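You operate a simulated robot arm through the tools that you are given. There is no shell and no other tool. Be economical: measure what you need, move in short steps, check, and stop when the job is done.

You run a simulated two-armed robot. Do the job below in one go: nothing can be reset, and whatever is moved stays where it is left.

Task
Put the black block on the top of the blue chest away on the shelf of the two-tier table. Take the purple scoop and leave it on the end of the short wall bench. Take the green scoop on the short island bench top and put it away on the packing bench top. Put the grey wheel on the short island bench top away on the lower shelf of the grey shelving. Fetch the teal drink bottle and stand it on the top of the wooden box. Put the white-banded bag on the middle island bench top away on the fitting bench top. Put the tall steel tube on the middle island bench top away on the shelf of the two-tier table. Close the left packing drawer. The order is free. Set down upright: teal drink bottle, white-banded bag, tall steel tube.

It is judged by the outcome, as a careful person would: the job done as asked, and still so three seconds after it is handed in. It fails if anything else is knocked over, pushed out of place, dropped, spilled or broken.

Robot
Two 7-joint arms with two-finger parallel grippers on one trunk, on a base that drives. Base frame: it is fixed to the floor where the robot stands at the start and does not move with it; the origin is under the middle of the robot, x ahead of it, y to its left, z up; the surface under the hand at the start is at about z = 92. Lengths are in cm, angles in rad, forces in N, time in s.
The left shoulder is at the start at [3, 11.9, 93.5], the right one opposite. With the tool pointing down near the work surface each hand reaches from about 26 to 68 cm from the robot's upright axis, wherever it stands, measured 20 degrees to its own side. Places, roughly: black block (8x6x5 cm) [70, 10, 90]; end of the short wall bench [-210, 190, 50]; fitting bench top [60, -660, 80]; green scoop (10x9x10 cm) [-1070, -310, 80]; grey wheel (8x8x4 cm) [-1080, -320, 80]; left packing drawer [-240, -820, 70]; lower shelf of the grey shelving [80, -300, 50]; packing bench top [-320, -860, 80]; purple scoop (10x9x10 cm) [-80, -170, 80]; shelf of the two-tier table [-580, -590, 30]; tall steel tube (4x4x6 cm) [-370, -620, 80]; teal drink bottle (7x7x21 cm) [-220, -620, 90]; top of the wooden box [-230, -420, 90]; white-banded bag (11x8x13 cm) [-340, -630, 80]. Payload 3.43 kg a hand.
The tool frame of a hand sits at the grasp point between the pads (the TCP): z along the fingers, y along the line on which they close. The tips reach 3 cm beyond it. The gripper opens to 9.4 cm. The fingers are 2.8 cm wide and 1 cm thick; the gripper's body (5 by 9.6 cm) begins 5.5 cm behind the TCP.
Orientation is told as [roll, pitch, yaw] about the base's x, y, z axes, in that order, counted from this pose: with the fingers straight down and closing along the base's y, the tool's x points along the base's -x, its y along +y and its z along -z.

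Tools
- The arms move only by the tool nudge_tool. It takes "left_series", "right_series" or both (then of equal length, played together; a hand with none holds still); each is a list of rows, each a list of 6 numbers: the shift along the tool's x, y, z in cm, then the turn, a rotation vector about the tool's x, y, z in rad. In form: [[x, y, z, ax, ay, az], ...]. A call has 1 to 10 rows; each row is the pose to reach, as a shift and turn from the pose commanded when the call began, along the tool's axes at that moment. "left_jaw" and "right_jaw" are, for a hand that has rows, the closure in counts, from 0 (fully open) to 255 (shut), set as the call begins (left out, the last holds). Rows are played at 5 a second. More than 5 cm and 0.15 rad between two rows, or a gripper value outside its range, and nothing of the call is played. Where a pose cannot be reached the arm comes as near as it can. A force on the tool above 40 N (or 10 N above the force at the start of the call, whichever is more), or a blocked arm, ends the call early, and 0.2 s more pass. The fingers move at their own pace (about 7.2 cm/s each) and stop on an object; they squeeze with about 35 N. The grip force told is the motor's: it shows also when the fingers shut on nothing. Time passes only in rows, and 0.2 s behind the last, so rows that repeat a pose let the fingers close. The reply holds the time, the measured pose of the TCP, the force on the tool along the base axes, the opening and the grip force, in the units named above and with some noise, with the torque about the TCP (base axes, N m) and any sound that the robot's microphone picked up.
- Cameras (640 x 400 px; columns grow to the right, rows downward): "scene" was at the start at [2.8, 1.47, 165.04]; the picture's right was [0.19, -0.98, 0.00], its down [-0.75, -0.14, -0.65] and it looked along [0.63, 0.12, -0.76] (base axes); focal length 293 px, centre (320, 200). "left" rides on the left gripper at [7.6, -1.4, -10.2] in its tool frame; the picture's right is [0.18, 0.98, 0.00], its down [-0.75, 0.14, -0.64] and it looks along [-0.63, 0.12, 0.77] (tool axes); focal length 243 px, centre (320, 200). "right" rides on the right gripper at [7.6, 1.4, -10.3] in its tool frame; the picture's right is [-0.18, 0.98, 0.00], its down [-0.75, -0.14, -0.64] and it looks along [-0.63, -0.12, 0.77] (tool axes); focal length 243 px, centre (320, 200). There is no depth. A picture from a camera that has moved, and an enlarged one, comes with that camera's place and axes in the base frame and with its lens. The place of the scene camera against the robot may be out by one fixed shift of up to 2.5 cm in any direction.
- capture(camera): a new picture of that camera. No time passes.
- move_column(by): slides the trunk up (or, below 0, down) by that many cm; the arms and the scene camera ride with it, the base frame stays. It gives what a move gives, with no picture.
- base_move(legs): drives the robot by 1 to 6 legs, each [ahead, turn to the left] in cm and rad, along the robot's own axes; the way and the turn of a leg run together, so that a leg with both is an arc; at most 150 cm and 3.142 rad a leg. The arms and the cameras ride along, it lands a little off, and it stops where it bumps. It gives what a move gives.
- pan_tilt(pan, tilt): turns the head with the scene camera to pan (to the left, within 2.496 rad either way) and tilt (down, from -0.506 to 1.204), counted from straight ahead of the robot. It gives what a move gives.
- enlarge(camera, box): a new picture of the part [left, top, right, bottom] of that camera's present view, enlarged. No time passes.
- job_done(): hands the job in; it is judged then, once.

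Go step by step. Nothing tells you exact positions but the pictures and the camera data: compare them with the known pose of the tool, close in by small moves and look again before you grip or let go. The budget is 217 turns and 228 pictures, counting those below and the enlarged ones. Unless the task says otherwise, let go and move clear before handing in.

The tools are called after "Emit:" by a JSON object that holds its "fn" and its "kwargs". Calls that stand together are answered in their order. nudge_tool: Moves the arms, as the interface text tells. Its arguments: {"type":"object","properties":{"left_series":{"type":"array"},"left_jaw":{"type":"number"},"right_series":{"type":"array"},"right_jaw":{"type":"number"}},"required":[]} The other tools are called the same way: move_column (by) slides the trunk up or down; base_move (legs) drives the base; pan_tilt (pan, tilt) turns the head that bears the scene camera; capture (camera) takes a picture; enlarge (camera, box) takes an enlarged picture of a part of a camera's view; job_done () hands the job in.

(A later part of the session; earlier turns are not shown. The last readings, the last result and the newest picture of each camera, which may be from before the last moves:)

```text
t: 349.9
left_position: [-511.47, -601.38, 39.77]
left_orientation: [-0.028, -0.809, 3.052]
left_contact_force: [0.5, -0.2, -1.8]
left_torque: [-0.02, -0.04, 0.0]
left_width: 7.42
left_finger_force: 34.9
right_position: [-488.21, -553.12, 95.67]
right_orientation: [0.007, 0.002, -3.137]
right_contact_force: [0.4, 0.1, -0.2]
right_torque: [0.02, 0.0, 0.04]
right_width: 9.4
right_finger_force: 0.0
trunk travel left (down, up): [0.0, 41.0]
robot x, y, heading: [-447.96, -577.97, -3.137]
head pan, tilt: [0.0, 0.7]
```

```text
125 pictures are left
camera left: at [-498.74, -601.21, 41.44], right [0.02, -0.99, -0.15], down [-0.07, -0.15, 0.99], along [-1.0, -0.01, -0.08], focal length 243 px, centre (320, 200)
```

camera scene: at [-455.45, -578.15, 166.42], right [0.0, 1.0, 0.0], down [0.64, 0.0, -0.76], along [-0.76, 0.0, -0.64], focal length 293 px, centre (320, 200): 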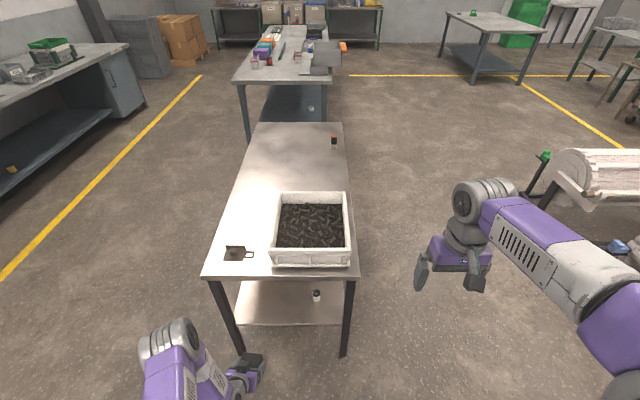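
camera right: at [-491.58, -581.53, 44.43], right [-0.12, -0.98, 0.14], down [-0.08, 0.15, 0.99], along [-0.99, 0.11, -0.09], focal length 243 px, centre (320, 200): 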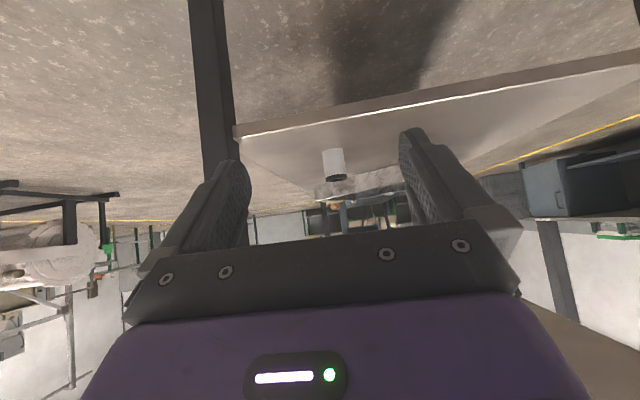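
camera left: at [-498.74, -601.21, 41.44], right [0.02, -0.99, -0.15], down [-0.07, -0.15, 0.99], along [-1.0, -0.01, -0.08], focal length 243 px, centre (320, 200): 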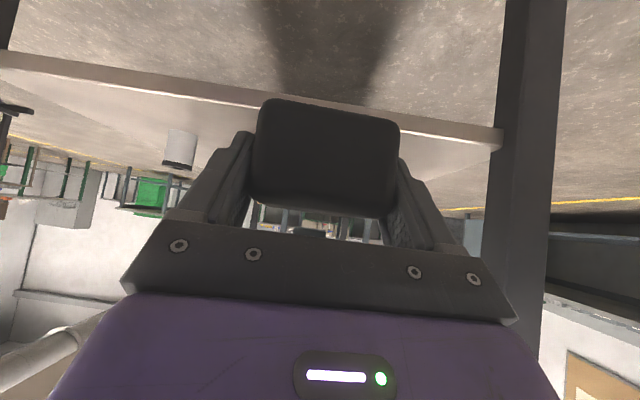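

Emit:
{"fn": "base_move", "kwargs": {"legs": [[22, 0]]}}

Emit:
{"fn": "nudge_tool", "kwargs": {"left_series": [[0.7, 0, 0.7, -0.028, 0, 0], [1.4, 0, 1.4, -0.028, 0, 0], [2, 0, 2, -0.028, 0, 0], [2.4, 0, 2.4, -0.028, 0, 0], [2.4, 0, 2.4, -0.028, 0, 0]]}}

Emit:
{"fn": "capture", "kwargs": {"camera": "left"}}

```text
t: 351.6
left_position: [-533.67, -601.23, 39.77]
left_orientation: [-0.028, -0.807, 3.052]
left_contact_force: [-0.1, -0.5, -2.0]
left_torque: [-0.01, -0.03, -0.02]
left_width: 7.4
left_finger_force: 35.2
right_position: [-510.43, -552.9, 95.57]
right_orientation: [0.008, 0.003, -3.142]
right_contact_force: [-1.0, 0.3, 0.4]
right_torque: [-0.01, -0.02, 0.0]
right_width: 9.4
right_finger_force: 0.0
trunk travel left (down, up): [0.0, 41.0]
robot x, y, heading: [-470.5, -578.21, 3.137]
head pan, tilt: [0.0, 0.7]
```

```text
t: 352.8
left_position: [-533.83, -601.18, 36.38]
left_orientation: [0.002, -0.807, 3.051]
left_contact_force: [0.4, -0.9, -1.9]
left_torque: [-0.03, -0.02, -0.04]
left_width: 7.4
left_finger_force: 34.8
right_position: [-510.34, -552.94, 95.67]
right_orientation: [0.008, 0.002, -3.142]
right_contact_force: [-0.1, 0.0, -0.1]
right_torque: [-0.05, -0.02, 0.0]
right_width: 9.4
right_finger_force: 0.1
trunk travel left (down, up): [0.0, 41.0]
robot x, y, heading: [-470.23, -578.23, 3.142]
head pan, tilt: [0.0, 0.7]
```

```text
124 pictures are left
camera left: at [-521.13, -600.7, 37.98], right [0.04, -0.99, -0.13], down [-0.07, -0.14, 0.99], along [-1.0, -0.03, -0.08], focal length 243 px, centre (320, 200)
```

left: 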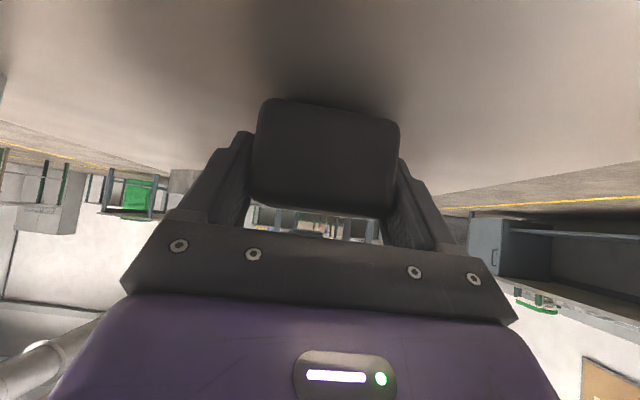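

Emit:
{"fn": "nudge_tool", "kwargs": {"left_series": [[0.4, 0, 0.4, 0, 0, 0], [0.7, 0, 0.7, 0, 0, 0], [1.0, 0, 1.0, 0, 0, 0], [1.2, 0, 1.2, 0, 0, 0], [1.4, 0, 1.4, 0, 0, 0], [1.6, 0, 1.6, 0, 0, 0]]}}

Emit:
{"fn": "capture", "kwargs": {"camera": "left"}}

```text
t: 353.5
left_position: [-533.85, -601.09, 35.73]
left_orientation: [0.0, -0.816, 3.052]
left_contact_force: [21.2, 2.4, 26.1]
left_torque: [-0.1, -0.49, 0.09]
left_width: 7.42
left_finger_force: 35.5
right_position: [-510.12, -552.82, 95.7]
right_orientation: [0.008, -0.002, -3.139]
right_contact_force: [0.5, 0.7, -0.2]
right_torque: [0.0, 0.0, -0.02]
right_width: 9.41
right_finger_force: 0.1
trunk travel left (down, up): [0.0, 41.0]
robot x, y, heading: [-470.59, -578.01, 3.141]
head pan, tilt: [0.0, 0.7]
stopped in row 3 (left hand): the force on the tool passed its limit at 46 N (the readings are from after the stop); the commanded pose is now the measured one
```

```text
123 pictures are left
camera left: at [-521.22, -600.67, 37.22], right [0.04, -0.99, -0.13], down [-0.06, -0.14, 0.99], along [-1.0, -0.03, -0.07], focal length 243 px, centre (320, 200)
```

left: 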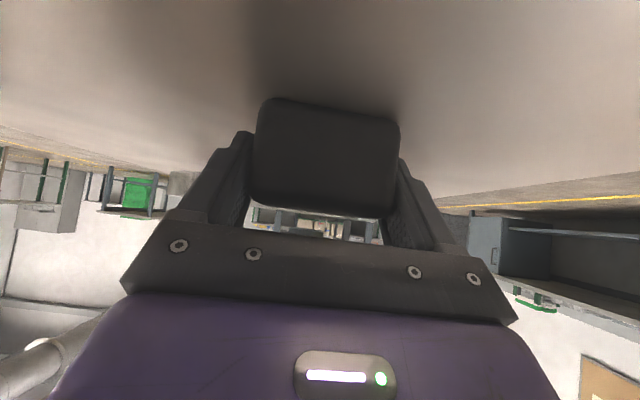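

Emit:
{"fn": "nudge_tool", "kwargs": {"left_series": [[-0.1, 0, -0.1, 0, 0.01, 0], [-0.1, 0, -0.1, 0, 0.01, 0]]}}

Emit:
{"fn": "nudge_tool", "kwargs": {"left_series": [[0, 0, 0, 0, 0, 0], [0, 0, 0, 0, 0, 0], [0, 0, 0, 0, 0, 0], [-0.4, 0, -0.4, 0, 0, 0], [-0.4, 0, -2, 0, 0, 0], [-0.4, 0, -5, 0, 0, 0], [-0.4, 0, -8, 0, 0, 0], [-0.4, 0, -10, 0, 0, 0], [-0.4, 0, -10, 0, 0, 0]], "left_jaw": 0}}

Emit:
{"fn": "base_move", "kwargs": {"legs": [[-22, 0]]}}

Emit:
{"fn": "capture", "kwargs": {"camera": "left"}}

```text
t: 354.1
left_position: [-534.08, -601.12, 35.76]
left_orientation: [0.002, -0.804, 3.052]
left_contact_force: [9.8, 2.5, 15.2]
left_torque: [-0.01, 0.25, -0.07]
left_width: 7.44
left_finger_force: 35.4
right_position: [-510.32, -552.87, 95.71]
right_orientation: [0.008, 0.001, -3.14]
right_contact_force: [0.1, 0.3, -0.4]
right_torque: [-0.02, 0.0, 0.04]
right_width: 9.4
right_finger_force: 0.1
trunk travel left (down, up): [0.0, 41.0]
robot x, y, heading: [-470.14, -578.12, 3.14]
head pan, tilt: [0.0, 0.7]
```

```text
t: 356.1
left_position: [-527.14, -601.74, 42.93]
left_orientation: [0.0, -0.8, 3.051]
left_contact_force: [-0.5, -0.4, -0.2]
left_torque: [-0.02, 0.01, 0.0]
left_width: 9.4
left_finger_force: 0.0
right_position: [-510.33, -552.95, 95.69]
right_orientation: [0.008, 0.003, -3.14]
right_contact_force: [-0.3, 0.4, 0.3]
right_torque: [-0.01, 0.01, 0.0]
right_width: 9.38
right_finger_force: 0.1
trunk travel left (down, up): [0.0, 41.0]
robot x, y, heading: [-470.09, -578.43, 3.139]
head pan, tilt: [0.0, 0.7]
```

```text
t: 357.8
left_position: [-505.32, -601.79, 43.0]
left_orientation: [0.0, -0.801, 3.055]
left_contact_force: [-0.1, 0.0, -0.1]
left_torque: [0.0, 0.01, 0.02]
left_width: 9.4
left_finger_force: 0.2
right_position: [-488.7, -552.97, 95.59]
right_orientation: [0.007, 0.001, -3.137]
right_contact_force: [-0.5, -0.4, 0.9]
right_torque: [-0.03, 0.01, -0.01]
right_width: 9.42
right_finger_force: 0.1
trunk travel left (down, up): [0.0, 41.0]
robot x, y, heading: [-448.49, -577.96, -3.139]
head pan, tilt: [0.0, 0.7]
```

```text
122 pictures are left
camera left: at [-492.65, -601.38, 44.61], right [0.04, -0.99, -0.13], down [-0.07, -0.14, 0.99], along [-1.0, -0.03, -0.08], focal length 243 px, centre (320, 200)
```

left: 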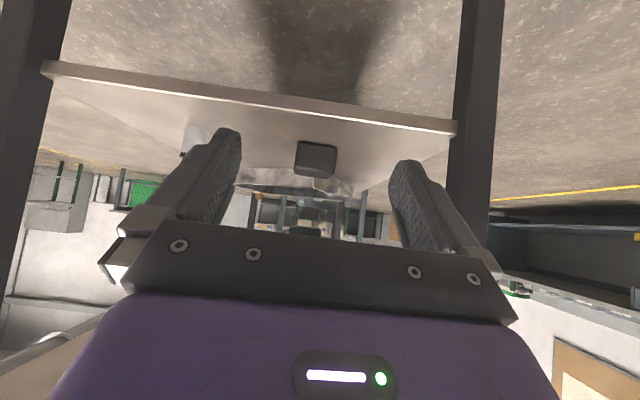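

Block and tube are both on the shelf. I stow the left arm, raise the trunk and drive west towards the short island bench.

Emit:
{"fn": "move_column", "kwargs": {"by": 23}}

Emit:
{"fn": "nudge_tool", "kwargs": {"left_series": [[-0.4, 0, -3.5, 0, 0.08, 0], [-0.8, 0, -7, 0, 0.16, 0], [-1.2, 0, -10.5, 0, 0.24, 0], [-1.6, 0, -14, 0, 0.32, 0], [-2, 0, -17.5, 0, 0.4, 0], [-2.4, 0, -21, 0, 0.48, 0], [-2.8, 0, -24.5, 0, 0.56, 0], [-3.2, 0, -28, 0, 0.64, 0], [-3.6, 0, -31, 0, 0.72, 0], [-4, 0, -31.7, 0, 0.8, 0]]}}

Emit:
{"fn": "base_move", "kwargs": {"legs": [[0, -1.571], [97, 0], [0, 1.571], [140, 0], [140, 0]]}}

Emit:
{"fn": "pan_tilt", "kwargs": {"pan": -0.35, "tilt": 0.4}}

Emit:
{"fn": "capture", "kwargs": {"camera": "scene"}}

```text
t: 360.2
left_position: [-505.41, -601.96, 65.75]
left_orientation: [0.0, -0.8, 3.054]
left_contact_force: [0.2, -0.2, -1.3]
left_torque: [0.02, -0.02, -0.02]
left_width: 9.39
left_finger_force: 0.0
right_position: [-488.75, -553.07, 118.6]
right_orientation: [0.007, 0.0, -3.138]
right_contact_force: [0.3, -0.3, 0.1]
right_torque: [-0.02, -0.04, -0.04]
right_width: 9.38
right_finger_force: 0.1
trunk travel left (down, up): [-23.0, 18.0]
robot x, y, heading: [-448.63, -577.8, -3.141]
head pan, tilt: [0.0, 0.7]
```

```text
t: 362.4
left_position: [-485.41, -603.52, 90.9]
left_orientation: [-0.001, 0.001, 3.055]
left_contact_force: [1.2, 0.3, 0.6]
left_torque: [0.01, 0.0, 0.04]
left_width: 9.39
left_finger_force: 0.0
right_position: [-488.65, -552.96, 118.62]
right_orientation: [0.008, 0.001, -3.139]
right_contact_force: [0.4, 0.0, -0.8]
right_torque: [0.03, -0.04, 0.0]
right_width: 9.41
right_finger_force: 0.0
trunk travel left (down, up): [-23.0, 18.0]
robot x, y, heading: [-448.58, -578.33, -3.142]
head pan, tilt: [0.0, 0.7]
```

```text
t: 373.1
left_position: [-485.67, -463.23, 90.88]
left_orientation: [-0.002, -0.004, 1.989]
left_contact_force: [0.2, 0.2, 0.2]
left_torque: [0.03, -0.01, -0.02]
left_width: 9.38
left_finger_force: 0.1
right_position: [-443.15, -436.04, 118.7]
right_orientation: [0.005, 0.0, 2.078]
right_contact_force: [0.4, -0.1, 0.6]
right_torque: [0.01, 0.0, 0.05]
right_width: 9.41
right_finger_force: 0.2
trunk travel left (down, up): [-23.0, 18.0]
robot x, y, heading: [-445.47, -482.67, 2.065]
head pan, tilt: [0.0, 0.7]
stopped in leg 3: the robot was blocked; the commanded pose is now the measured one
```

```text
t: 373.9
left_position: [-485.65, -463.03, 90.95]
left_orientation: [-0.001, -0.002, 1.988]
left_contact_force: [0.3, 0.0, 0.6]
left_torque: [0.01, 0.0, 0.02]
left_width: 9.39
left_finger_force: 0.2
right_position: [-443.01, -435.81, 118.66]
right_orientation: [0.006, 0.001, 2.079]
right_contact_force: [-0.5, -0.5, 0.1]
right_torque: [0.01, -0.03, -0.02]
right_width: 9.41
right_finger_force: 0.0
trunk travel left (down, up): [-23.0, 18.0]
robot x, y, heading: [-445.78, -483.09, 2.061]
head pan, tilt: [-0.351, 0.4]
```

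```text
121 pictures are left
camera scene: at [-447.35, -476.48, 172.1], right [0.99, 0.15, 0.0], down [0.06, -0.39, -0.92], along [-0.13, 0.91, -0.39], focal length 293 px, centre (320, 200)
```

scene: 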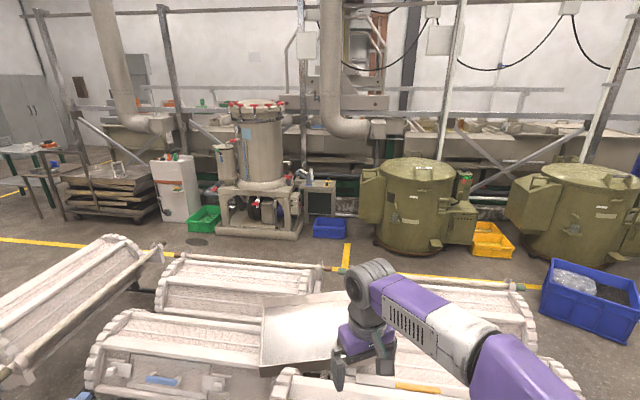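

The base touched the roll stand; I back off and then turn west along y≈−505.

Emit:
{"fn": "base_move", "kwargs": {"legs": [[-26, 0], [0, 1.078]]}}

Emit:
{"fn": "pan_tilt", "kwargs": {"pan": -0.4, "tilt": 0.6}}

Emit:
{"fn": "capture", "kwargs": {"camera": "scene"}}

```text
t: 378.5
left_position: [-469.72, -531.82, 90.81]
left_orientation: [0.0, -0.001, 3.074]
left_contact_force: [-0.3, -0.7, -0.5]
left_torque: [0.04, -0.02, -0.03]
left_width: 9.41
left_finger_force: 0.0
right_position: [-473.85, -481.49, 118.69]
right_orientation: [0.006, 0.001, -3.119]
right_contact_force: [0.2, -0.7, 0.9]
right_torque: [0.01, -0.01, 0.03]
right_width: 9.42
right_finger_force: 0.2
trunk travel left (down, up): [-23.0, 18.0]
robot x, y, heading: [-433.45, -505.68, -3.132]
head pan, tilt: [-0.351, 0.4]
```

```text
t: 379.2
left_position: [-469.49, -531.8, 90.94]
left_orientation: [0.0, -0.001, 3.075]
left_contact_force: [0.0, 0.1, 0.9]
left_torque: [0.01, 0.0, 0.0]
left_width: 9.4
left_finger_force: 0.0
right_position: [-473.87, -481.35, 118.51]
right_orientation: [0.006, 0.002, -3.119]
right_contact_force: [0.5, 0.0, 0.2]
right_torque: [-0.01, 0.01, 0.0]
right_width: 9.38
right_finger_force: 0.1
trunk travel left (down, up): [-23.0, 18.0]
robot x, y, heading: [-433.55, -505.4, -3.13]
head pan, tilt: [-0.4, 0.6]
```

```text
120 pictures are left
camera scene: at [-440.27, -502.32, 170.29], right [0.38, 0.93, 0.0], down [0.52, -0.21, -0.83], along [-0.76, 0.31, -0.56], focal length 293 px, centre (320, 200)
```

scene: 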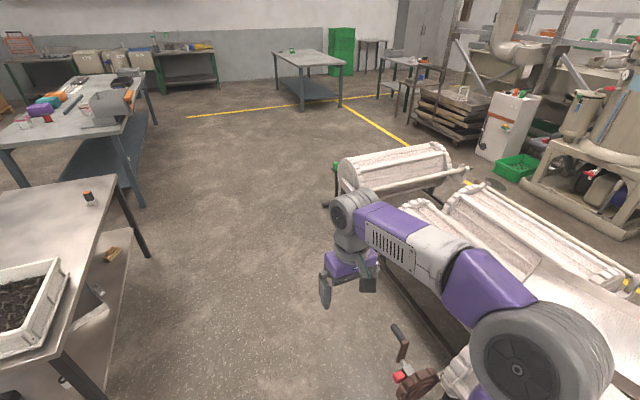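

Emit:
{"fn": "base_move", "kwargs": {"legs": [[130, 0], [130, -0.01], [130, 0], [130, 0], [128, 0], [0, -1.571]]}}

Emit:
{"fn": "pan_tilt", "kwargs": {"pan": 0.0, "tilt": 0.5}}

Emit:
{"fn": "capture", "kwargs": {"camera": "scene"}}

```text
t: 414.0
left_position: [-1109.21, -497.1, 90.92]
left_orientation: [0.0, -0.002, 1.568]
left_contact_force: [0.4, 0.1, -0.1]
left_torque: [0.0, -0.02, -0.01]
left_width: 9.41
left_finger_force: 0.0
right_position: [-1059.03, -489.52, 118.54]
right_orientation: [0.007, 0.004, 1.659]
right_contact_force: [0.8, 0.9, -1.4]
right_torque: [-0.05, 0.02, 0.0]
right_width: 9.4
right_finger_force: 0.1
trunk travel left (down, up): [-23.0, 18.0]
robot x, y, heading: [-1081.04, -531.35, 1.649]
head pan, tilt: [-0.4, 0.6]
```

```text
t: 414.9
left_position: [-1109.23, -496.84, 90.93]
left_orientation: [-0.001, -0.003, 1.567]
left_contact_force: [0.3, 0.9, -0.2]
left_torque: [-0.01, 0.0, -0.03]
left_width: 9.39
left_finger_force: 0.0
right_position: [-1059.17, -489.46, 118.69]
right_orientation: [0.006, 0.001, 1.657]
right_contact_force: [0.0, -0.1, 1.7]
right_torque: [0.02, 0.0, 0.02]
right_width: 9.39
right_finger_force: 0.1
trunk travel left (down, up): [-23.0, 18.0]
robot x, y, heading: [-1080.64, -531.53, 1.643]
head pan, tilt: [0.0, 0.499]
```

```text
119 pictures are left
camera scene: at [-1083.07, -525.43, 171.19], right [1.0, 0.07, 0.0], down [0.04, -0.48, -0.88], along [-0.07, 0.88, -0.48], focal length 293 px, centre (320, 200)
```

scene: 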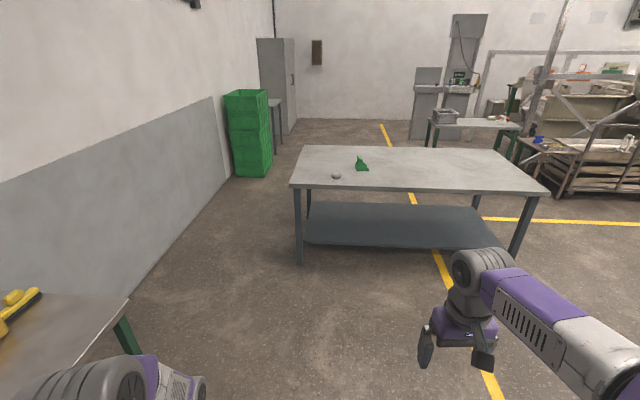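

Emit:
{"fn": "base_move", "kwargs": {"legs": [[0, -0.1], [75, 0], [75, 0.028]]}}

Emit:
{"fn": "pan_tilt", "kwargs": {"pan": 0.0, "tilt": 0.75}}

Emit:
{"fn": "capture", "kwargs": {"camera": "scene"}}

```text
t: 423.1
left_position: [-1103.47, -345.0, 90.84]
left_orientation: [0.001, -0.004, 1.494]
left_contact_force: [-0.8, 0.7, 0.1]
left_torque: [-0.01, 0.01, 0.0]
left_width: 9.41
left_finger_force: 0.0
right_position: [-1053.02, -341.11, 118.59]
right_orientation: [0.008, 0.002, 1.584]
right_contact_force: [0.9, 1.3, -0.4]
right_torque: [-0.02, 0.02, -0.02]
right_width: 9.41
right_finger_force: 0.0
trunk travel left (down, up): [-23.0, 18.0]
robot x, y, heading: [-1077.57, -381.47, 1.575]
head pan, tilt: [0.0, 0.499]
```

```text
t: 423.9
left_position: [-1103.46, -344.93, 90.83]
left_orientation: [0.001, 0.0, 1.494]
left_contact_force: [0.8, 0.2, -0.2]
left_torque: [0.04, -0.01, 0.01]
left_width: 9.4
left_finger_force: 0.0
right_position: [-1053.15, -341.08, 118.75]
right_orientation: [0.007, 0.002, 1.584]
right_contact_force: [0.2, 0.6, -0.5]
right_torque: [0.03, 0.01, 0.01]
right_width: 9.38
right_finger_force: 0.0
trunk travel left (down, up): [-23.0, 18.0]
robot x, y, heading: [-1077.43, -381.32, 1.573]
head pan, tilt: [0.0, 0.75]
```

```text
118 pictures are left
camera scene: at [-1079.47, -376.12, 169.0], right [1.0, 0.0, 0.0], down [0.0, -0.68, -0.73], along [0.0, 0.73, -0.68], focal length 293 px, centre (320, 200)
```

scene: 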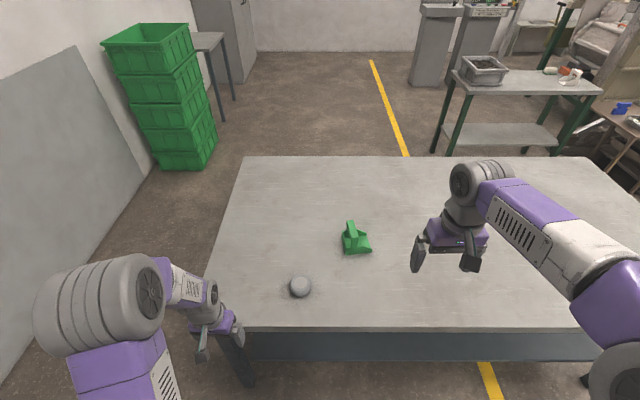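

Emit:
{"fn": "enlarge", "kwargs": {"camera": "scene", "box": [270, 210, 398, 310]}}

```text
4.00 times, centred on (334, 260) of scene
camera zoom: at [-1079.47, -376.12, 169.0], right [1.0, 0.0, 0.0], down [0.0, -0.68, -0.73], along [0.0, 0.73, -0.68], focal length 1170 px, centre (264, -40)
```

zoom: 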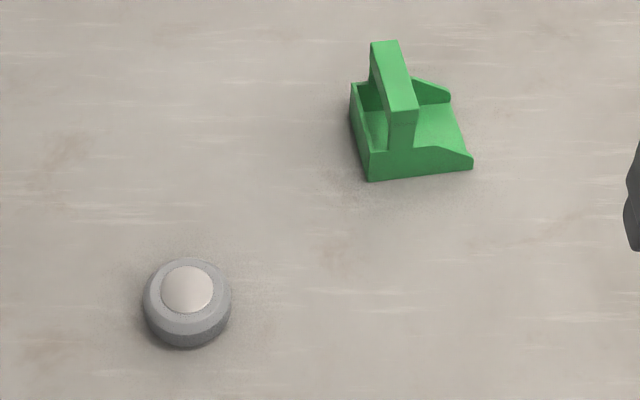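

Scoop handle points slightly left (yaw ≈ +0.15); wheel at about [-1088,-325]. I move up a little and tilt both hands forward.

Emit:
{"fn": "base_move", "kwargs": {"legs": [[6, 0]]}}

Emit:
{"fn": "nudge_tool", "kwargs": {"right_series": [[0, 4, 2, 0, 0, -0.14], [0, 8, 4, 0, 0, -0.14], [0, 10, 6, 0, 0, -0.14], [0, 10, 6, 0, 0, -0.14]], "left_series": [[1, 0, -3, 0, 0, 0.0], [2, 0, -6, 0, 0, 0.0], [3, -2, -9, 0, 0, 0.0], [3, -4, -12, 0, 0, 0]]}}

Emit:
{"fn": "nudge_tool", "kwargs": {"right_series": [[-1, 0, 0, 0, -0.13, 0], [-2, 0, 0, 0, -0.26, 0], [-3, 0, 0, 0, -0.39, 0], [-4, 0, 0, 0, -0.52, 0], [-5, 0, 0, 0, -0.66, 0], [-6, 0, 0, 0, -0.8, 0], [-6, 0, 0, 0, -0.8, 0]], "left_series": [[0, 0, 0, 0, -0.13, 0], [0, 0, 0, 0, -0.26, 0], [0, 0, 0, 0, -0.39, 0], [0, 0, 0, 0, -0.52, 0], [0, 0, 0, 0, -0.66, 0], [0, 0, 0, 0, -0.8, 0], [0, 0, 0, 0, -0.8, 0]]}}

Emit:
{"fn": "capture", "kwargs": {"camera": "right"}}

Emit:
{"fn": "capture", "kwargs": {"camera": "left"}}

```text
t: 424.9
left_position: [-1103.51, -338.94, 90.8]
left_orientation: [-0.001, -0.003, 1.492]
left_contact_force: [0.8, 1.1, 0.1]
left_torque: [-0.05, -0.01, 0.04]
left_width: 9.39
left_finger_force: 0.1
right_position: [-1052.95, -334.96, 118.62]
right_orientation: [0.008, 0.005, 1.587]
right_contact_force: [-0.2, 0.6, 0.0]
right_torque: [-0.06, 0.01, 0.0]
right_width: 9.37
right_finger_force: 0.1
trunk travel left (down, up): [-23.0, 18.0]
robot x, y, heading: [-1077.66, -375.3, 1.574]
head pan, tilt: [0.0, 0.75]
```

```text
t: 425.9
left_position: [-1099.7, -342.39, 103.05]
left_orientation: [0.001, -0.002, 1.494]
left_contact_force: [0.0, 0.2, 0.4]
left_torque: [-0.01, -0.01, 0.02]
left_width: 9.4
left_finger_force: 0.0
right_position: [-1063.27, -335.2, 112.56]
right_orientation: [0.007, 0.0, 1.724]
right_contact_force: [0.5, -0.2, 0.7]
right_torque: [0.01, -0.01, -0.02]
right_width: 9.38
right_finger_force: 0.0
trunk travel left (down, up): [-23.0, 18.0]
robot x, y, heading: [-1077.36, -375.06, 1.569]
head pan, tilt: [0.0, 0.75]
```

```text
t: 427.4
left_position: [-1102.11, -336.13, 105.19]
left_orientation: [-0.002, -0.801, 1.498]
left_contact_force: [0.1, 0.1, -0.7]
left_torque: [-0.05, -0.01, 0.01]
left_width: 9.4
left_finger_force: 0.0
left hand out of reach, approached as far as the arm can: row 4, 5, 6, 7
right_position: [-1064.0, -329.32, 112.7]
right_orientation: [0.011, -0.799, 1.713]
right_contact_force: [0.3, 0.2, 0.8]
right_torque: [-0.03, 0.01, -0.01]
right_width: 9.37
right_finger_force: 0.1
trunk travel left (down, up): [-23.0, 18.0]
robot x, y, heading: [-1078.03, -375.48, 1.573]
head pan, tilt: [0.0, 0.75]
```

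```text
116 pictures are left
camera right: at [-1063.34, -342.14, 114.34], right [-0.99, -0.02, 0.14], down [0.14, 0.09, 0.99], along [-0.04, 1.0, -0.08], focal length 243 px, centre (320, 200)
```

right: 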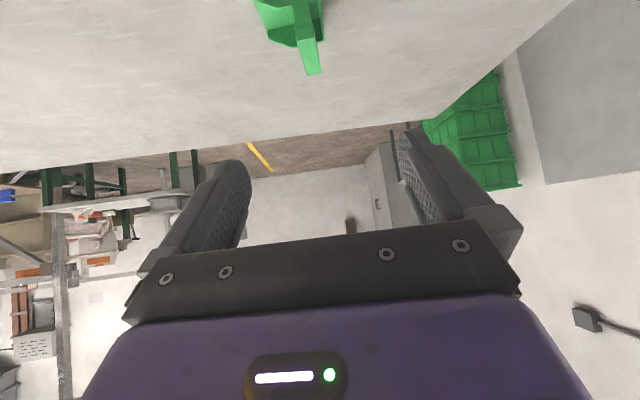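

```text
115 pictures are left
camera left: at [-1101.7, -348.69, 106.99], right [-0.99, -0.05, -0.13], down [-0.14, 0.07, 0.99], along [-0.04, 1.0, -0.08], focal length 243 px, centre (320, 200)
```

left: 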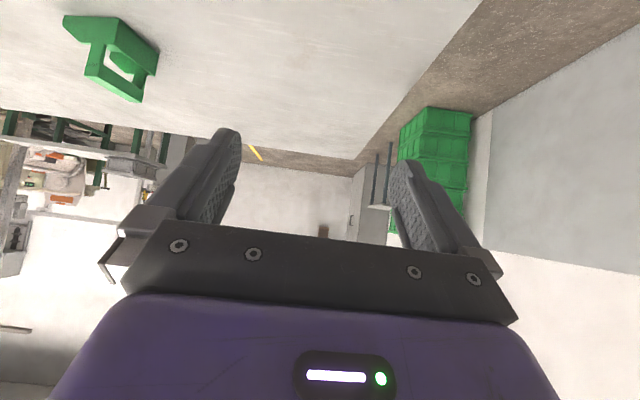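

Emit:
{"fn": "nudge_tool", "kwargs": {"right_series": [[0.5, -0.1, 4.5, 0, 0, 0], [1, -0.2, 9, 0, 0, 0], [1.5, -0.3, 13, 0, 0, 0], [2.2, -0.4, 17.5, 0, 0, 0], [2.8, -0.5, 21.5, 0, 0, 0], [2.8, -0.5, 21.5, 0, 0, 0]]}}

Emit:
{"fn": "capture", "kwargs": {"camera": "right"}}

```text
t: 428.9
left_position: [-1102.22, -336.18, 105.4]
left_orientation: [-0.001, -0.801, 1.494]
left_contact_force: [1.0, -0.3, -0.6]
left_torque: [0.02, 0.03, -0.02]
left_width: 9.39
left_finger_force: 0.0
right_position: [-1065.64, -315.96, 95.65]
right_orientation: [0.009, -0.799, 1.716]
right_contact_force: [1.3, -0.1, 0.3]
right_torque: [-0.02, 0.01, -0.01]
right_width: 9.41
right_finger_force: 0.1
trunk travel left (down, up): [-23.0, 18.0]
robot x, y, heading: [-1077.85, -375.3, 1.575]
head pan, tilt: [0.0, 0.75]
```

```text
114 pictures are left
camera right: at [-1064.99, -328.78, 97.22], right [-0.99, -0.02, 0.14], down [0.14, 0.09, 0.99], along [-0.04, 1.0, -0.08], focal length 243 px, centre (320, 200)
```

right: 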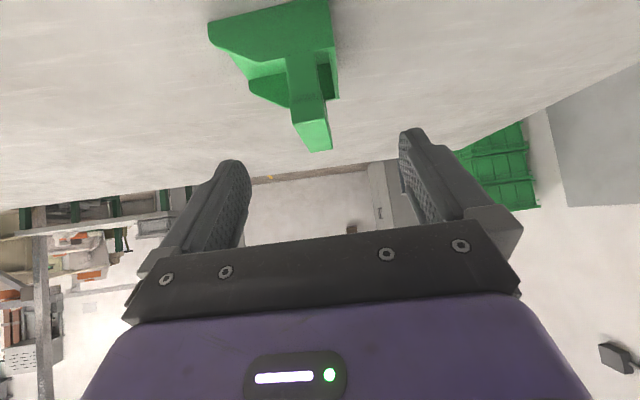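

Emit:
{"fn": "nudge_tool", "kwargs": {"right_series": [[0.6, -0.5, 4, 0, 0, 0], [0.6, -0.55, 8, 0, 0, 0], [0.6, -0.55, 11.7, 0, 0, 0], [0.6, -0.55, 11.7, 0, 0, 0]]}}

Emit:
{"fn": "nudge_tool", "kwargs": {"right_series": [[0, 0, 0, 0, 0, 0], [0, 0, 0, 0, 0, 0], [0, 0, 0, 0, 0, 0], [0, 0, 0, 0, 0, 0], [0, 0, 0, 0, 0, 0]], "right_jaw": 255}}

Emit:
{"fn": "capture", "kwargs": {"camera": "right"}}

```text
t: 429.9
left_position: [-1102.11, -336.02, 105.29]
left_orientation: [-0.001, -0.801, 1.496]
left_contact_force: [-0.8, -0.1, 0.2]
left_torque: [0.03, 0.05, -0.02]
left_width: 9.39
left_finger_force: 0.1
right_position: [-1066.39, -308.05, 87.05]
right_orientation: [0.01, -0.8, 1.717]
right_contact_force: [0.1, 0.0, 0.7]
right_torque: [0.02, -0.02, -0.01]
right_width: 9.39
right_finger_force: 0.0
trunk travel left (down, up): [-23.0, 18.0]
robot x, y, heading: [-1077.72, -375.34, 1.567]
head pan, tilt: [0.0, 0.75]
```

```text
t: 431.1
left_position: [-1102.22, -336.05, 105.27]
left_orientation: [0.0, -0.803, 1.494]
left_contact_force: [0.1, 0.6, -0.1]
left_torque: [-0.02, -0.02, 0.0]
left_width: 9.41
left_finger_force: 0.1
right_position: [-1066.23, -308.08, 87.19]
right_orientation: [0.01, -0.801, 1.719]
right_contact_force: [0.4, 2.5, 7.2]
right_torque: [0.08, 0.07, -0.01]
right_width: 3.45
right_finger_force: 34.9
trunk travel left (down, up): [-23.0, 18.0]
robot x, y, heading: [-1077.68, -375.04, 1.57]
head pan, tilt: [0.0, 0.75]
```

```text
113 pictures are left
camera right: at [-1065.7, -320.85, 88.84], right [-0.99, -0.02, 0.14], down [0.14, 0.09, 0.99], along [-0.04, 1.0, -0.08], focal length 243 px, centre (320, 200)
```

right: 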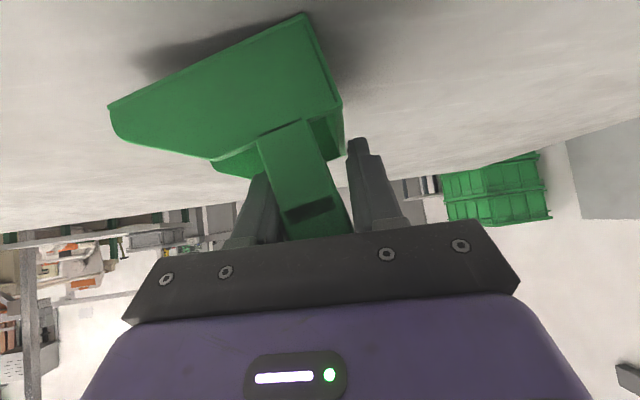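

Emit:
{"fn": "enlarge", "kwargs": {"camera": "right", "box": [90, 0, 410, 250]}}

Emit:
{"fn": "enlarge", "kwargs": {"camera": "scene", "box": [290, 190, 450, 290]}}

```text
1.60 times, centred on (250, 125) of right
camera zoom: at [-1065.7, -320.85, 88.84], right [-0.99, -0.02, 0.14], down [0.14, 0.09, 0.99], along [-0.04, 1.0, -0.08], focal length 388 px, centre (432, 320)
```

zoom: 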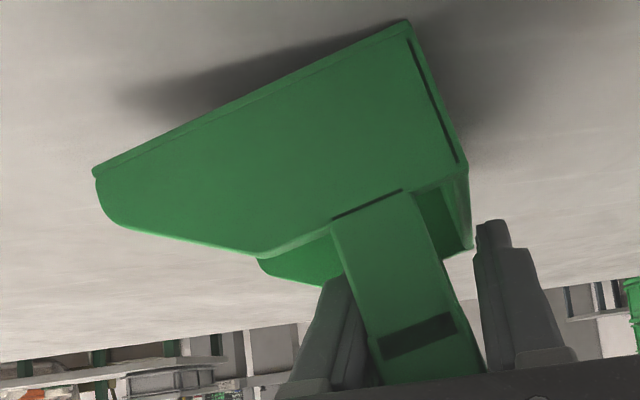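

```text
4.00 times, centred on (370, 240) of scene
camera zoom: at [-1079.49, -370.24, 169.0], right [1.0, 0.0, 0.0], down [0.0, -0.68, -0.73], along [0.0, 0.73, -0.68], focal length 1170 px, centre (120, 40)
```

zoom: 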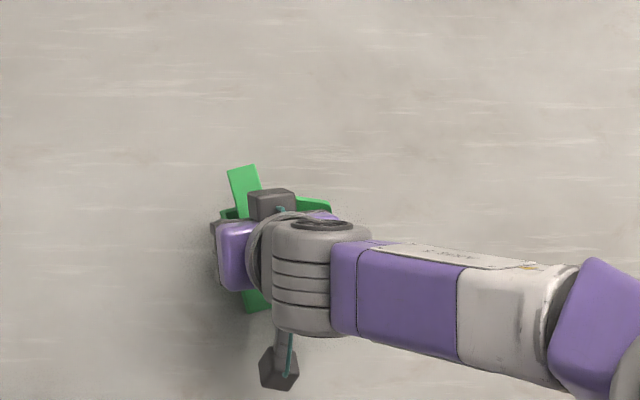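

The scoop tipped sideways as the low fingertip caught its back wall. I open, let it settle and check.

Emit:
{"fn": "nudge_tool", "kwargs": {"right_series": [[0, 0, 0, 0, 0, 0], [0, 0, 0, 0, 0, 0], [0, 0, 0, 0, 0, 0], [0, 0, 0, 0, 0, 0], [0, 0, 0, 0, 0, 0]], "right_jaw": 0}}

Emit:
{"fn": "capture", "kwargs": {"camera": "right"}}

```text
t: 432.2
left_position: [-1102.19, -336.14, 105.3]
left_orientation: [0.0, -0.8, 1.494]
left_contact_force: [-0.2, 0.5, -1.4]
left_torque: [-0.04, 0.0, -0.01]
left_width: 9.4
left_finger_force: 0.0
right_position: [-1066.43, -308.24, 87.05]
right_orientation: [0.01, -0.8, 1.716]
right_contact_force: [-0.6, 0.1, -0.1]
right_torque: [0.01, 0.0, -0.01]
right_width: 9.37
right_finger_force: 0.0
trunk travel left (down, up): [-23.0, 18.0]
robot x, y, heading: [-1077.21, -375.69, 1.572]
head pan, tilt: [0.0, 0.75]
```

```text
110 pictures are left
camera right: at [-1065.69, -320.87, 88.75], right [-0.99, -0.02, 0.14], down [0.14, 0.09, 0.99], along [-0.04, 1.0, -0.08], focal length 243 px, centre (320, 200)
```

right: 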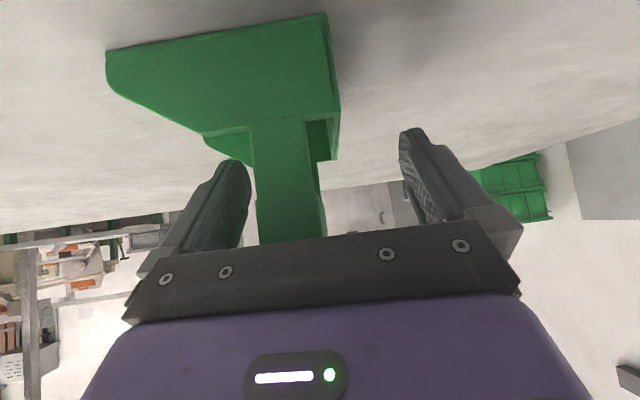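

Emit:
{"fn": "nudge_tool", "kwargs": {"right_series": [[-1.4, 0, -1.4, 0, 0, 0], [-1.4, -1, -1.4, 0, 0, 0], [-1.4, -1.9, -1.4, 0, 0, 0], [-1.4, -1.9, -1.4, 0, 0, 0]]}}

Emit:
{"fn": "capture", "kwargs": {"camera": "right"}}

```text
t: 433.2
left_position: [-1102.23, -335.99, 105.31]
left_orientation: [0.0, -0.8, 1.494]
left_contact_force: [0.0, -0.2, 0.2]
left_torque: [0.01, 0.0, 0.01]
left_width: 9.4
left_finger_force: 0.2
right_position: [-1064.47, -307.73, 88.96]
right_orientation: [0.011, -0.799, 1.717]
right_contact_force: [-0.4, 0.6, 1.0]
right_torque: [-0.04, 0.02, 0.02]
right_width: 9.38
right_finger_force: 0.0
trunk travel left (down, up): [-23.0, 18.0]
robot x, y, heading: [-1077.96, -375.4, 1.576]
head pan, tilt: [0.0, 0.75]
```

```text
109 pictures are left
camera right: at [-1063.84, -320.47, 90.68], right [-0.99, -0.02, 0.14], down [0.14, 0.09, 0.99], along [-0.04, 1.0, -0.08], focal length 243 px, centre (320, 200)
```

right: 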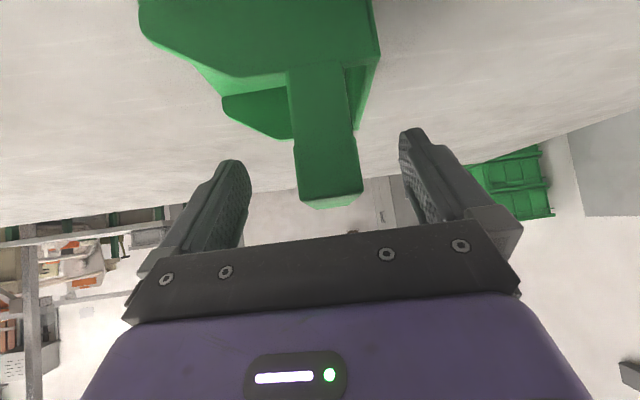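

Emit:
{"fn": "nudge_tool", "kwargs": {"right_series": [[-0.8, 0, 1.2, 0, 0, 0], [-1.6, 0, 2.5, 0, 0, 0], [-1.6, 0, 2.5, 0, 0, 0]]}}

Emit:
{"fn": "nudge_tool", "kwargs": {"right_series": [[0, 0, 0, 0, 0, 0], [0, 0, 0, 0, 0, 0], [0, 0, 0, 0, 0, 0], [0, 0, 0, 0, 0, 0], [0, 0, 0, 0, 0, 0]], "right_jaw": 255}}

Emit:
{"fn": "capture", "kwargs": {"camera": "right"}}

```text
t: 434.1
left_position: [-1102.18, -336.07, 105.41]
left_orientation: [-0.001, -0.802, 1.495]
left_contact_force: [0.4, -0.3, 0.1]
left_torque: [-0.01, 0.04, 0.0]
left_width: 9.4
left_finger_force: 0.1
right_position: [-1064.86, -304.83, 88.42]
right_orientation: [0.01, -0.797, 1.716]
right_contact_force: [-0.5, 0.2, -0.2]
right_torque: [0.01, 0.02, 0.02]
right_width: 9.41
right_finger_force: 0.1
trunk travel left (down, up): [-23.0, 18.0]
robot x, y, heading: [-1077.58, -375.53, 1.572]
head pan, tilt: [0.0, 0.75]
```

```text
t: 435.2
left_position: [-1102.2, -336.1, 105.35]
left_orientation: [-0.001, -0.801, 1.495]
left_contact_force: [0.0, -0.3, 0.4]
left_torque: [0.01, 0.02, 0.01]
left_width: 9.38
left_finger_force: 0.0
right_position: [-1064.85, -304.84, 88.52]
right_orientation: [0.01, -0.799, 1.719]
right_contact_force: [0.8, 0.4, 0.7]
right_torque: [0.0, -0.1, 0.01]
right_width: 2.96
right_finger_force: 34.8
trunk travel left (down, up): [-23.0, 18.0]
robot x, y, heading: [-1077.72, -375.18, 1.574]
head pan, tilt: [0.0, 0.75]
```

```text
108 pictures are left
camera right: at [-1064.31, -317.65, 90.13], right [-0.99, -0.02, 0.14], down [0.14, 0.09, 0.99], along [-0.04, 1.0, -0.08], focal length 243 px, centre (320, 200)
```

right: 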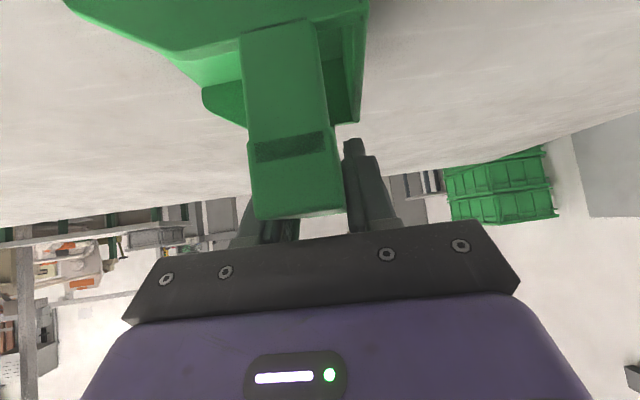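

Gripped squarely (2.96 cm). Lift slowly.

Emit:
{"fn": "nudge_tool", "kwargs": {"right_series": [[-0.2, 0, -0.2, 0, 0, 0], [-0.6, 0, -0.6, 0, 0, 0], [-1.2, 0, -1.2, 0, 0, 0], [-2.2, 0, -2.2, 0, 0, 0], [-3.5, 0, -3.5, 0, 0, 0], [-5, 0, -5, 0, 0, 0], [-6.5, 0, -6.5, 0, 0, 0], [-8, 0, -8, 0, 0, 0], [-8, 0, -8, 0, 0, 0]]}}

Emit:
{"fn": "capture", "kwargs": {"camera": "right"}}

```text
t: 437.2
left_position: [-1102.15, -335.95, 105.29]
left_orientation: [0.0, -0.8, 1.492]
left_contact_force: [-0.6, 0.4, 0.0]
left_torque: [0.04, -0.02, 0.03]
left_width: 9.41
left_finger_force: 0.1
right_position: [-1064.89, -305.05, 99.85]
right_orientation: [0.008, -0.8, 1.717]
right_contact_force: [1.2, -0.2, -0.9]
right_torque: [0.01, 0.01, 0.02]
right_width: 2.96
right_finger_force: 34.9
trunk travel left (down, up): [-23.0, 18.0]
robot x, y, heading: [-1077.85, -375.56, 1.571]
head pan, tilt: [0.0, 0.75]
```

```text
107 pictures are left
camera right: at [-1064.26, -317.68, 101.48], right [-0.99, -0.02, 0.14], down [0.14, 0.09, 0.99], along [-0.03, 1.0, -0.08], focal length 243 px, centre (320, 200)
```

right: 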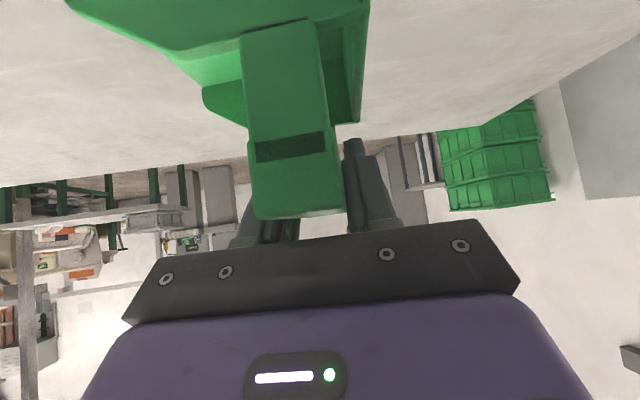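

Emit:
{"fn": "nudge_tool", "kwargs": {"right_series": [[1, 0, -2, 0, 0, 0], [2.2, 0, -4, 0, 0, 0], [3.3, 0, -6, 0, 0, 0], [4.4, 0, -8, 0, 0, 0], [5.5, 0, -10, 0, 0, 0], [6.6, 0, -12, 0, 0, 0], [7.7, 0, -14, 0, 0, 0], [9, 0, -16, 0, 0, 0], [10, 0, -18, 0, 0, 0], [11, 0, -20, 0, 0, 0]], "left_series": [[0, -2, 0, 0, 0, 0], [0, -4, 0, 0, 0, 0], [0, -6, 0, 0, 0, 0], [0, -8, 0, 0, 0, 0], [0, -10, 0, 0, 0, 0], [0, -12, 0, 0, 0, 0], [0, -14, 0, 0, 0, 0], [1.5, -16, 1.5, 0, 0, 0], [3, -17, 3, 0, 0, 0], [4.5, -17, 4.5, 0, 0, 0]]}}

Emit:
{"fn": "capture", "kwargs": {"camera": "left"}}

```text
t: 439.4
left_position: [-1084.31, -335.07, 99.14]
left_orientation: [-0.001, -0.802, 1.497]
left_contact_force: [0.6, 0.3, 0.8]
left_torque: [-0.03, -0.03, 0.0]
left_width: 9.38
left_finger_force: 0.1
left hand out of reach, approached as far as the arm can: row 1, 2, 3, 4, 5, 6, 7, 8, 9, 10
right_position: [-1061.43, -326.8, 105.86]
right_orientation: [0.011, -0.797, 1.716]
right_contact_force: [-0.4, 0.2, -1.8]
right_torque: [0.03, -0.01, -0.02]
right_width: 2.97
right_finger_force: 34.6
trunk travel left (down, up): [-23.0, 18.0]
robot x, y, heading: [-1077.56, -375.79, 1.572]
head pan, tilt: [0.0, 0.75]
```

```text
106 pictures are left
camera left: at [-1083.87, -347.77, 100.85], right [-0.99, -0.05, -0.13], down [-0.14, 0.07, 0.99], along [-0.04, 1.0, -0.08], focal length 243 px, centre (320, 200)
```

left: 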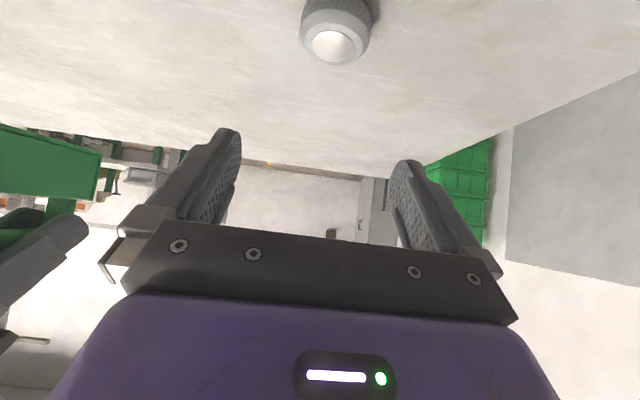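

Emit:
{"fn": "nudge_tool", "kwargs": {"left_series": [[2, 0.1, 1, 0, 0, 0], [4.4, 0.3, 3, 0, 0, 0], [4.4, 0.4, 6, 0, 0, 0], [4.4, 0.4, 9, 0, 0, 0], [4.4, 0.4, 9, 0, 0, 0]]}}

Emit:
{"fn": "capture", "kwargs": {"camera": "left"}}

```text
t: 440.6
left_position: [-1084.3, -331.62, 89.95]
left_orientation: [0.0, -0.803, 1.494]
left_contact_force: [-0.1, -0.9, -0.9]
left_torque: [0.02, 0.02, 0.04]
left_width: 9.4
left_finger_force: 0.0
left hand out of reach, approached as far as the arm can: row 1, 2
right_position: [-1061.42, -326.81, 105.94]
right_orientation: [0.01, -0.799, 1.718]
right_contact_force: [-0.7, -0.5, -0.8]
right_torque: [0.03, 0.01, 0.02]
right_width: 2.95
right_finger_force: 35.0
trunk travel left (down, up): [-23.0, 18.0]
robot x, y, heading: [-1077.38, -375.49, 1.573]
head pan, tilt: [0.0, 0.75]
```

```text
105 pictures are left
camera left: at [-1083.91, -344.14, 91.51], right [-0.99, -0.05, -0.13], down [-0.14, 0.07, 0.99], along [-0.04, 1.0, -0.08], focal length 243 px, centre (320, 200)
```

left: 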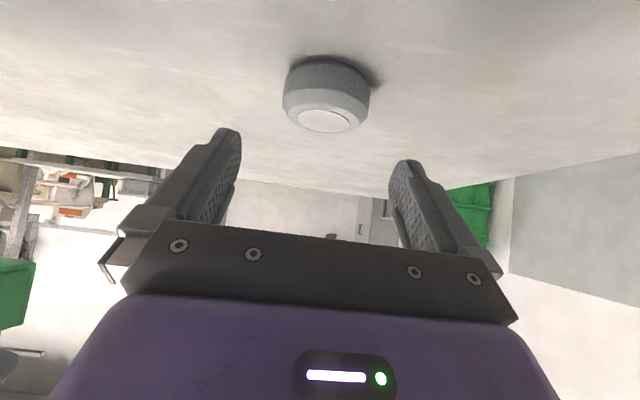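

Emit:
{"fn": "nudge_tool", "kwargs": {"left_series": [[0.5, 0.2, 2, 0, 0, 0], [0.56, 0.2, 4.5, 0, 0, 0], [0.56, 0.2, 7, 0, 0, 0], [0.56, 0.2, 8.7, 0, 0, 0], [0.56, 0.2, 8.7, 0, 0, 0]]}}

Emit:
{"fn": "capture", "kwargs": {"camera": "left"}}

```text
t: 441.9
left_position: [-1084.31, -325.8, 83.39]
left_orientation: [0.001, -0.803, 1.494]
left_contact_force: [-1.1, 0.4, -0.3]
left_torque: [0.03, -0.01, 0.0]
left_width: 9.4
left_finger_force: 0.2
right_position: [-1061.5, -326.64, 105.84]
right_orientation: [0.013, -0.801, 1.717]
right_contact_force: [0.1, -1.1, -0.2]
right_torque: [0.02, 0.03, -0.03]
right_width: 2.99
right_finger_force: 35.2
trunk travel left (down, up): [-23.0, 18.0]
robot x, y, heading: [-1077.62, -375.49, 1.572]
head pan, tilt: [0.0, 0.75]
```

```text
104 pictures are left
camera left: at [-1083.82, -338.4, 85.02], right [-0.99, -0.05, -0.13], down [-0.14, 0.07, 0.99], along [-0.04, 1.0, -0.08], focal length 243 px, centre (320, 200)
```

left: 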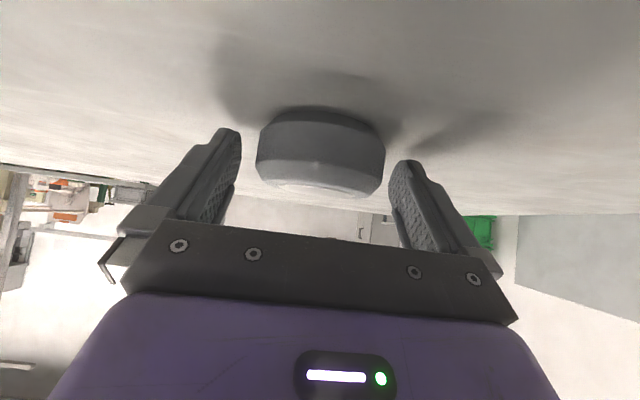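

Emit:
{"fn": "nudge_tool", "kwargs": {"left_series": [[-0.5, 0, 0.5, 0, 0, 0], [-1.0, 0, 1.0, 0, 0, 0], [-1.0, 0, 1.0, 0, 0, 0]]}}

Emit:
{"fn": "nudge_tool", "kwargs": {"left_series": [[0, 0, 0, 0, 0, 0], [0, 0, 0, 0, 0, 0], [0, 0, 0, 0, 0, 0], [0, 0, 0, 0, 0, 0]], "left_jaw": 255}}

Emit:
{"fn": "nudge_tool", "kwargs": {"left_series": [[-0.2, 0, -0.2, 0, 0, 0], [-0.6, 0, -0.6, 0, 0, 0], [-1.2, 0, -1.2, 0, 0, 0], [-2.2, 0, -2.2, 0, 0, 0], [-3.5, 0, -3.5, 0, 0, 0], [-5, 0, -5, 0, 0, 0], [-6.5, 0, -6.5, 0, 0, 0], [-8, 0, -8, 0, 0, 0], [-8, 0, -8, 0, 0, 0]]}}

Emit:
{"fn": "capture", "kwargs": {"camera": "left"}}

```text
t: 442.6
left_position: [-1084.16, -324.42, 83.43]
left_orientation: [0.001, -0.802, 1.494]
left_contact_force: [0.1, 0.3, -0.8]
left_torque: [0.01, -0.01, -0.03]
left_width: 9.38
left_finger_force: 0.0
right_position: [-1061.36, -326.74, 105.82]
right_orientation: [0.01, -0.799, 1.718]
right_contact_force: [-0.8, 0.3, -1.1]
right_torque: [0.04, 0.0, -0.01]
right_width: 2.98
right_finger_force: 34.9
trunk travel left (down, up): [-23.0, 18.0]
robot x, y, heading: [-1077.68, -375.57, 1.573]
head pan, tilt: [0.0, 0.75]
```

```text
t: 443.6
left_position: [-1084.11, -324.42, 83.28]
left_orientation: [0.0, -0.804, 1.494]
left_contact_force: [1.2, 0.4, -0.3]
left_torque: [0.01, 0.05, -0.04]
left_width: 7.48
left_finger_force: 34.9
right_position: [-1061.45, -326.69, 105.73]
right_orientation: [0.01, -0.8, 1.718]
right_contact_force: [0.5, 0.2, -1.5]
right_torque: [-0.02, 0.04, 0.0]
right_width: 2.96
right_finger_force: 35.0
trunk travel left (down, up): [-23.0, 18.0]
robot x, y, heading: [-1077.3, -375.73, 1.57]
head pan, tilt: [0.0, 0.75]
```

```text
t: 445.6
left_position: [-1084.18, -324.62, 94.92]
left_orientation: [0.001, -0.801, 1.494]
left_contact_force: [0.1, -0.6, -1.6]
left_torque: [-0.02, -0.01, 0.0]
left_width: 7.47
left_finger_force: 35.1
right_position: [-1061.53, -326.63, 105.79]
right_orientation: [0.01, -0.799, 1.717]
right_contact_force: [-0.1, 0.4, -0.7]
right_torque: [0.02, 0.01, 0.02]
right_width: 2.98
right_finger_force: 34.5
trunk travel left (down, up): [-23.0, 18.0]
robot x, y, heading: [-1077.85, -375.63, 1.572]
head pan, tilt: [0.0, 0.75]
```

```text
103 pictures are left
camera left: at [-1083.77, -337.21, 96.5], right [-0.99, -0.05, -0.13], down [-0.14, 0.07, 0.99], along [-0.04, 1.0, -0.08], focal length 243 px, centre (320, 200)
```

left: 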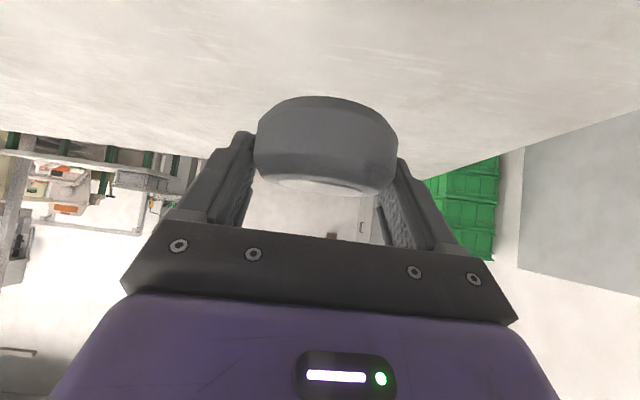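

Wheel held. I separate the hands and drive back east towards the packing bench.

Emit:
{"fn": "nudge_tool", "kwargs": {"left_series": [[0.4, 3, -1.8, 0, 0, 0], [0.8, 6, -3.7, 0, 0, 0], [1.2, 9, -5.5, 0, 0, 0], [1.6, 12, -7.4, 0, 0, 0], [2, 13, -9.2, 0, 0, 0], [2, 13, -9.2, 0, 0, 0]]}}

Emit:
{"fn": "base_move", "kwargs": {"legs": [[-132, 0], [0, -1.571], [150, 0], [150, 0]]}}

Emit:
{"fn": "pan_tilt", "kwargs": {"pan": 0.0, "tilt": 0.45}}

Emit:
{"fn": "capture", "kwargs": {"camera": "scene"}}

```text
t: 447.1
left_position: [-1097.67, -331.54, 99.72]
left_orientation: [0.0, -0.8, 1.494]
left_contact_force: [-0.1, -0.3, -1.4]
left_torque: [0.0, 0.0, 0.0]
left_width: 7.49
left_finger_force: 35.1
right_position: [-1061.47, -326.65, 105.73]
right_orientation: [0.01, -0.796, 1.717]
right_contact_force: [0.0, 0.9, -1.0]
right_torque: [-0.01, 0.0, 0.01]
right_width: 2.96
right_finger_force: 35.0
trunk travel left (down, up): [-23.0, 18.0]
robot x, y, heading: [-1077.54, -375.03, 1.568]
head pan, tilt: [0.0, 0.75]
```

```text
t: 471.3
left_position: [-737.82, -472.66, 99.69]
left_orientation: [0.001, -0.8, -0.025]
left_contact_force: [0.3, 0.9, -1.1]
left_torque: [0.0, -0.02, -0.04]
left_width: 7.46
left_finger_force: 34.8
right_position: [-731.07, -508.56, 105.73]
right_orientation: [0.011, -0.798, 0.197]
right_contact_force: [0.3, -0.4, -0.3]
right_torque: [0.02, 0.0, -0.02]
right_width: 2.98
right_finger_force: 34.8
trunk travel left (down, up): [-23.0, 18.0]
robot x, y, heading: [-780.54, -494.35, 0.053]
head pan, tilt: [0.0, 0.75]
```

```text
t: 472.1
left_position: [-737.87, -472.55, 99.67]
left_orientation: [0.0, -0.8, -0.025]
left_contact_force: [0.8, -0.1, -1.7]
left_torque: [-0.03, 0.01, 0.01]
left_width: 7.43
left_finger_force: 35.2
right_position: [-731.03, -508.68, 105.81]
right_orientation: [0.009, -0.801, 0.195]
right_contact_force: [0.0, -0.3, -1.3]
right_torque: [0.01, -0.02, 0.02]
right_width: 2.95
right_finger_force: 34.7
trunk travel left (down, up): [-23.0, 18.0]
robot x, y, heading: [-780.17, -494.54, 0.056]
head pan, tilt: [0.0, 0.45]
```

```text
102 pictures are left
camera scene: at [-776.2, -494.43, 171.63], right [0.05, -1.0, 0.0], down [-0.44, -0.02, -0.9], along [0.9, 0.05, -0.44], focal length 293 px, centre (320, 200)
```

scene: 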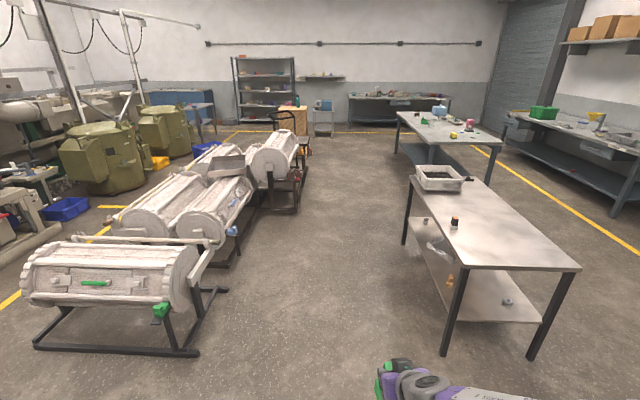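

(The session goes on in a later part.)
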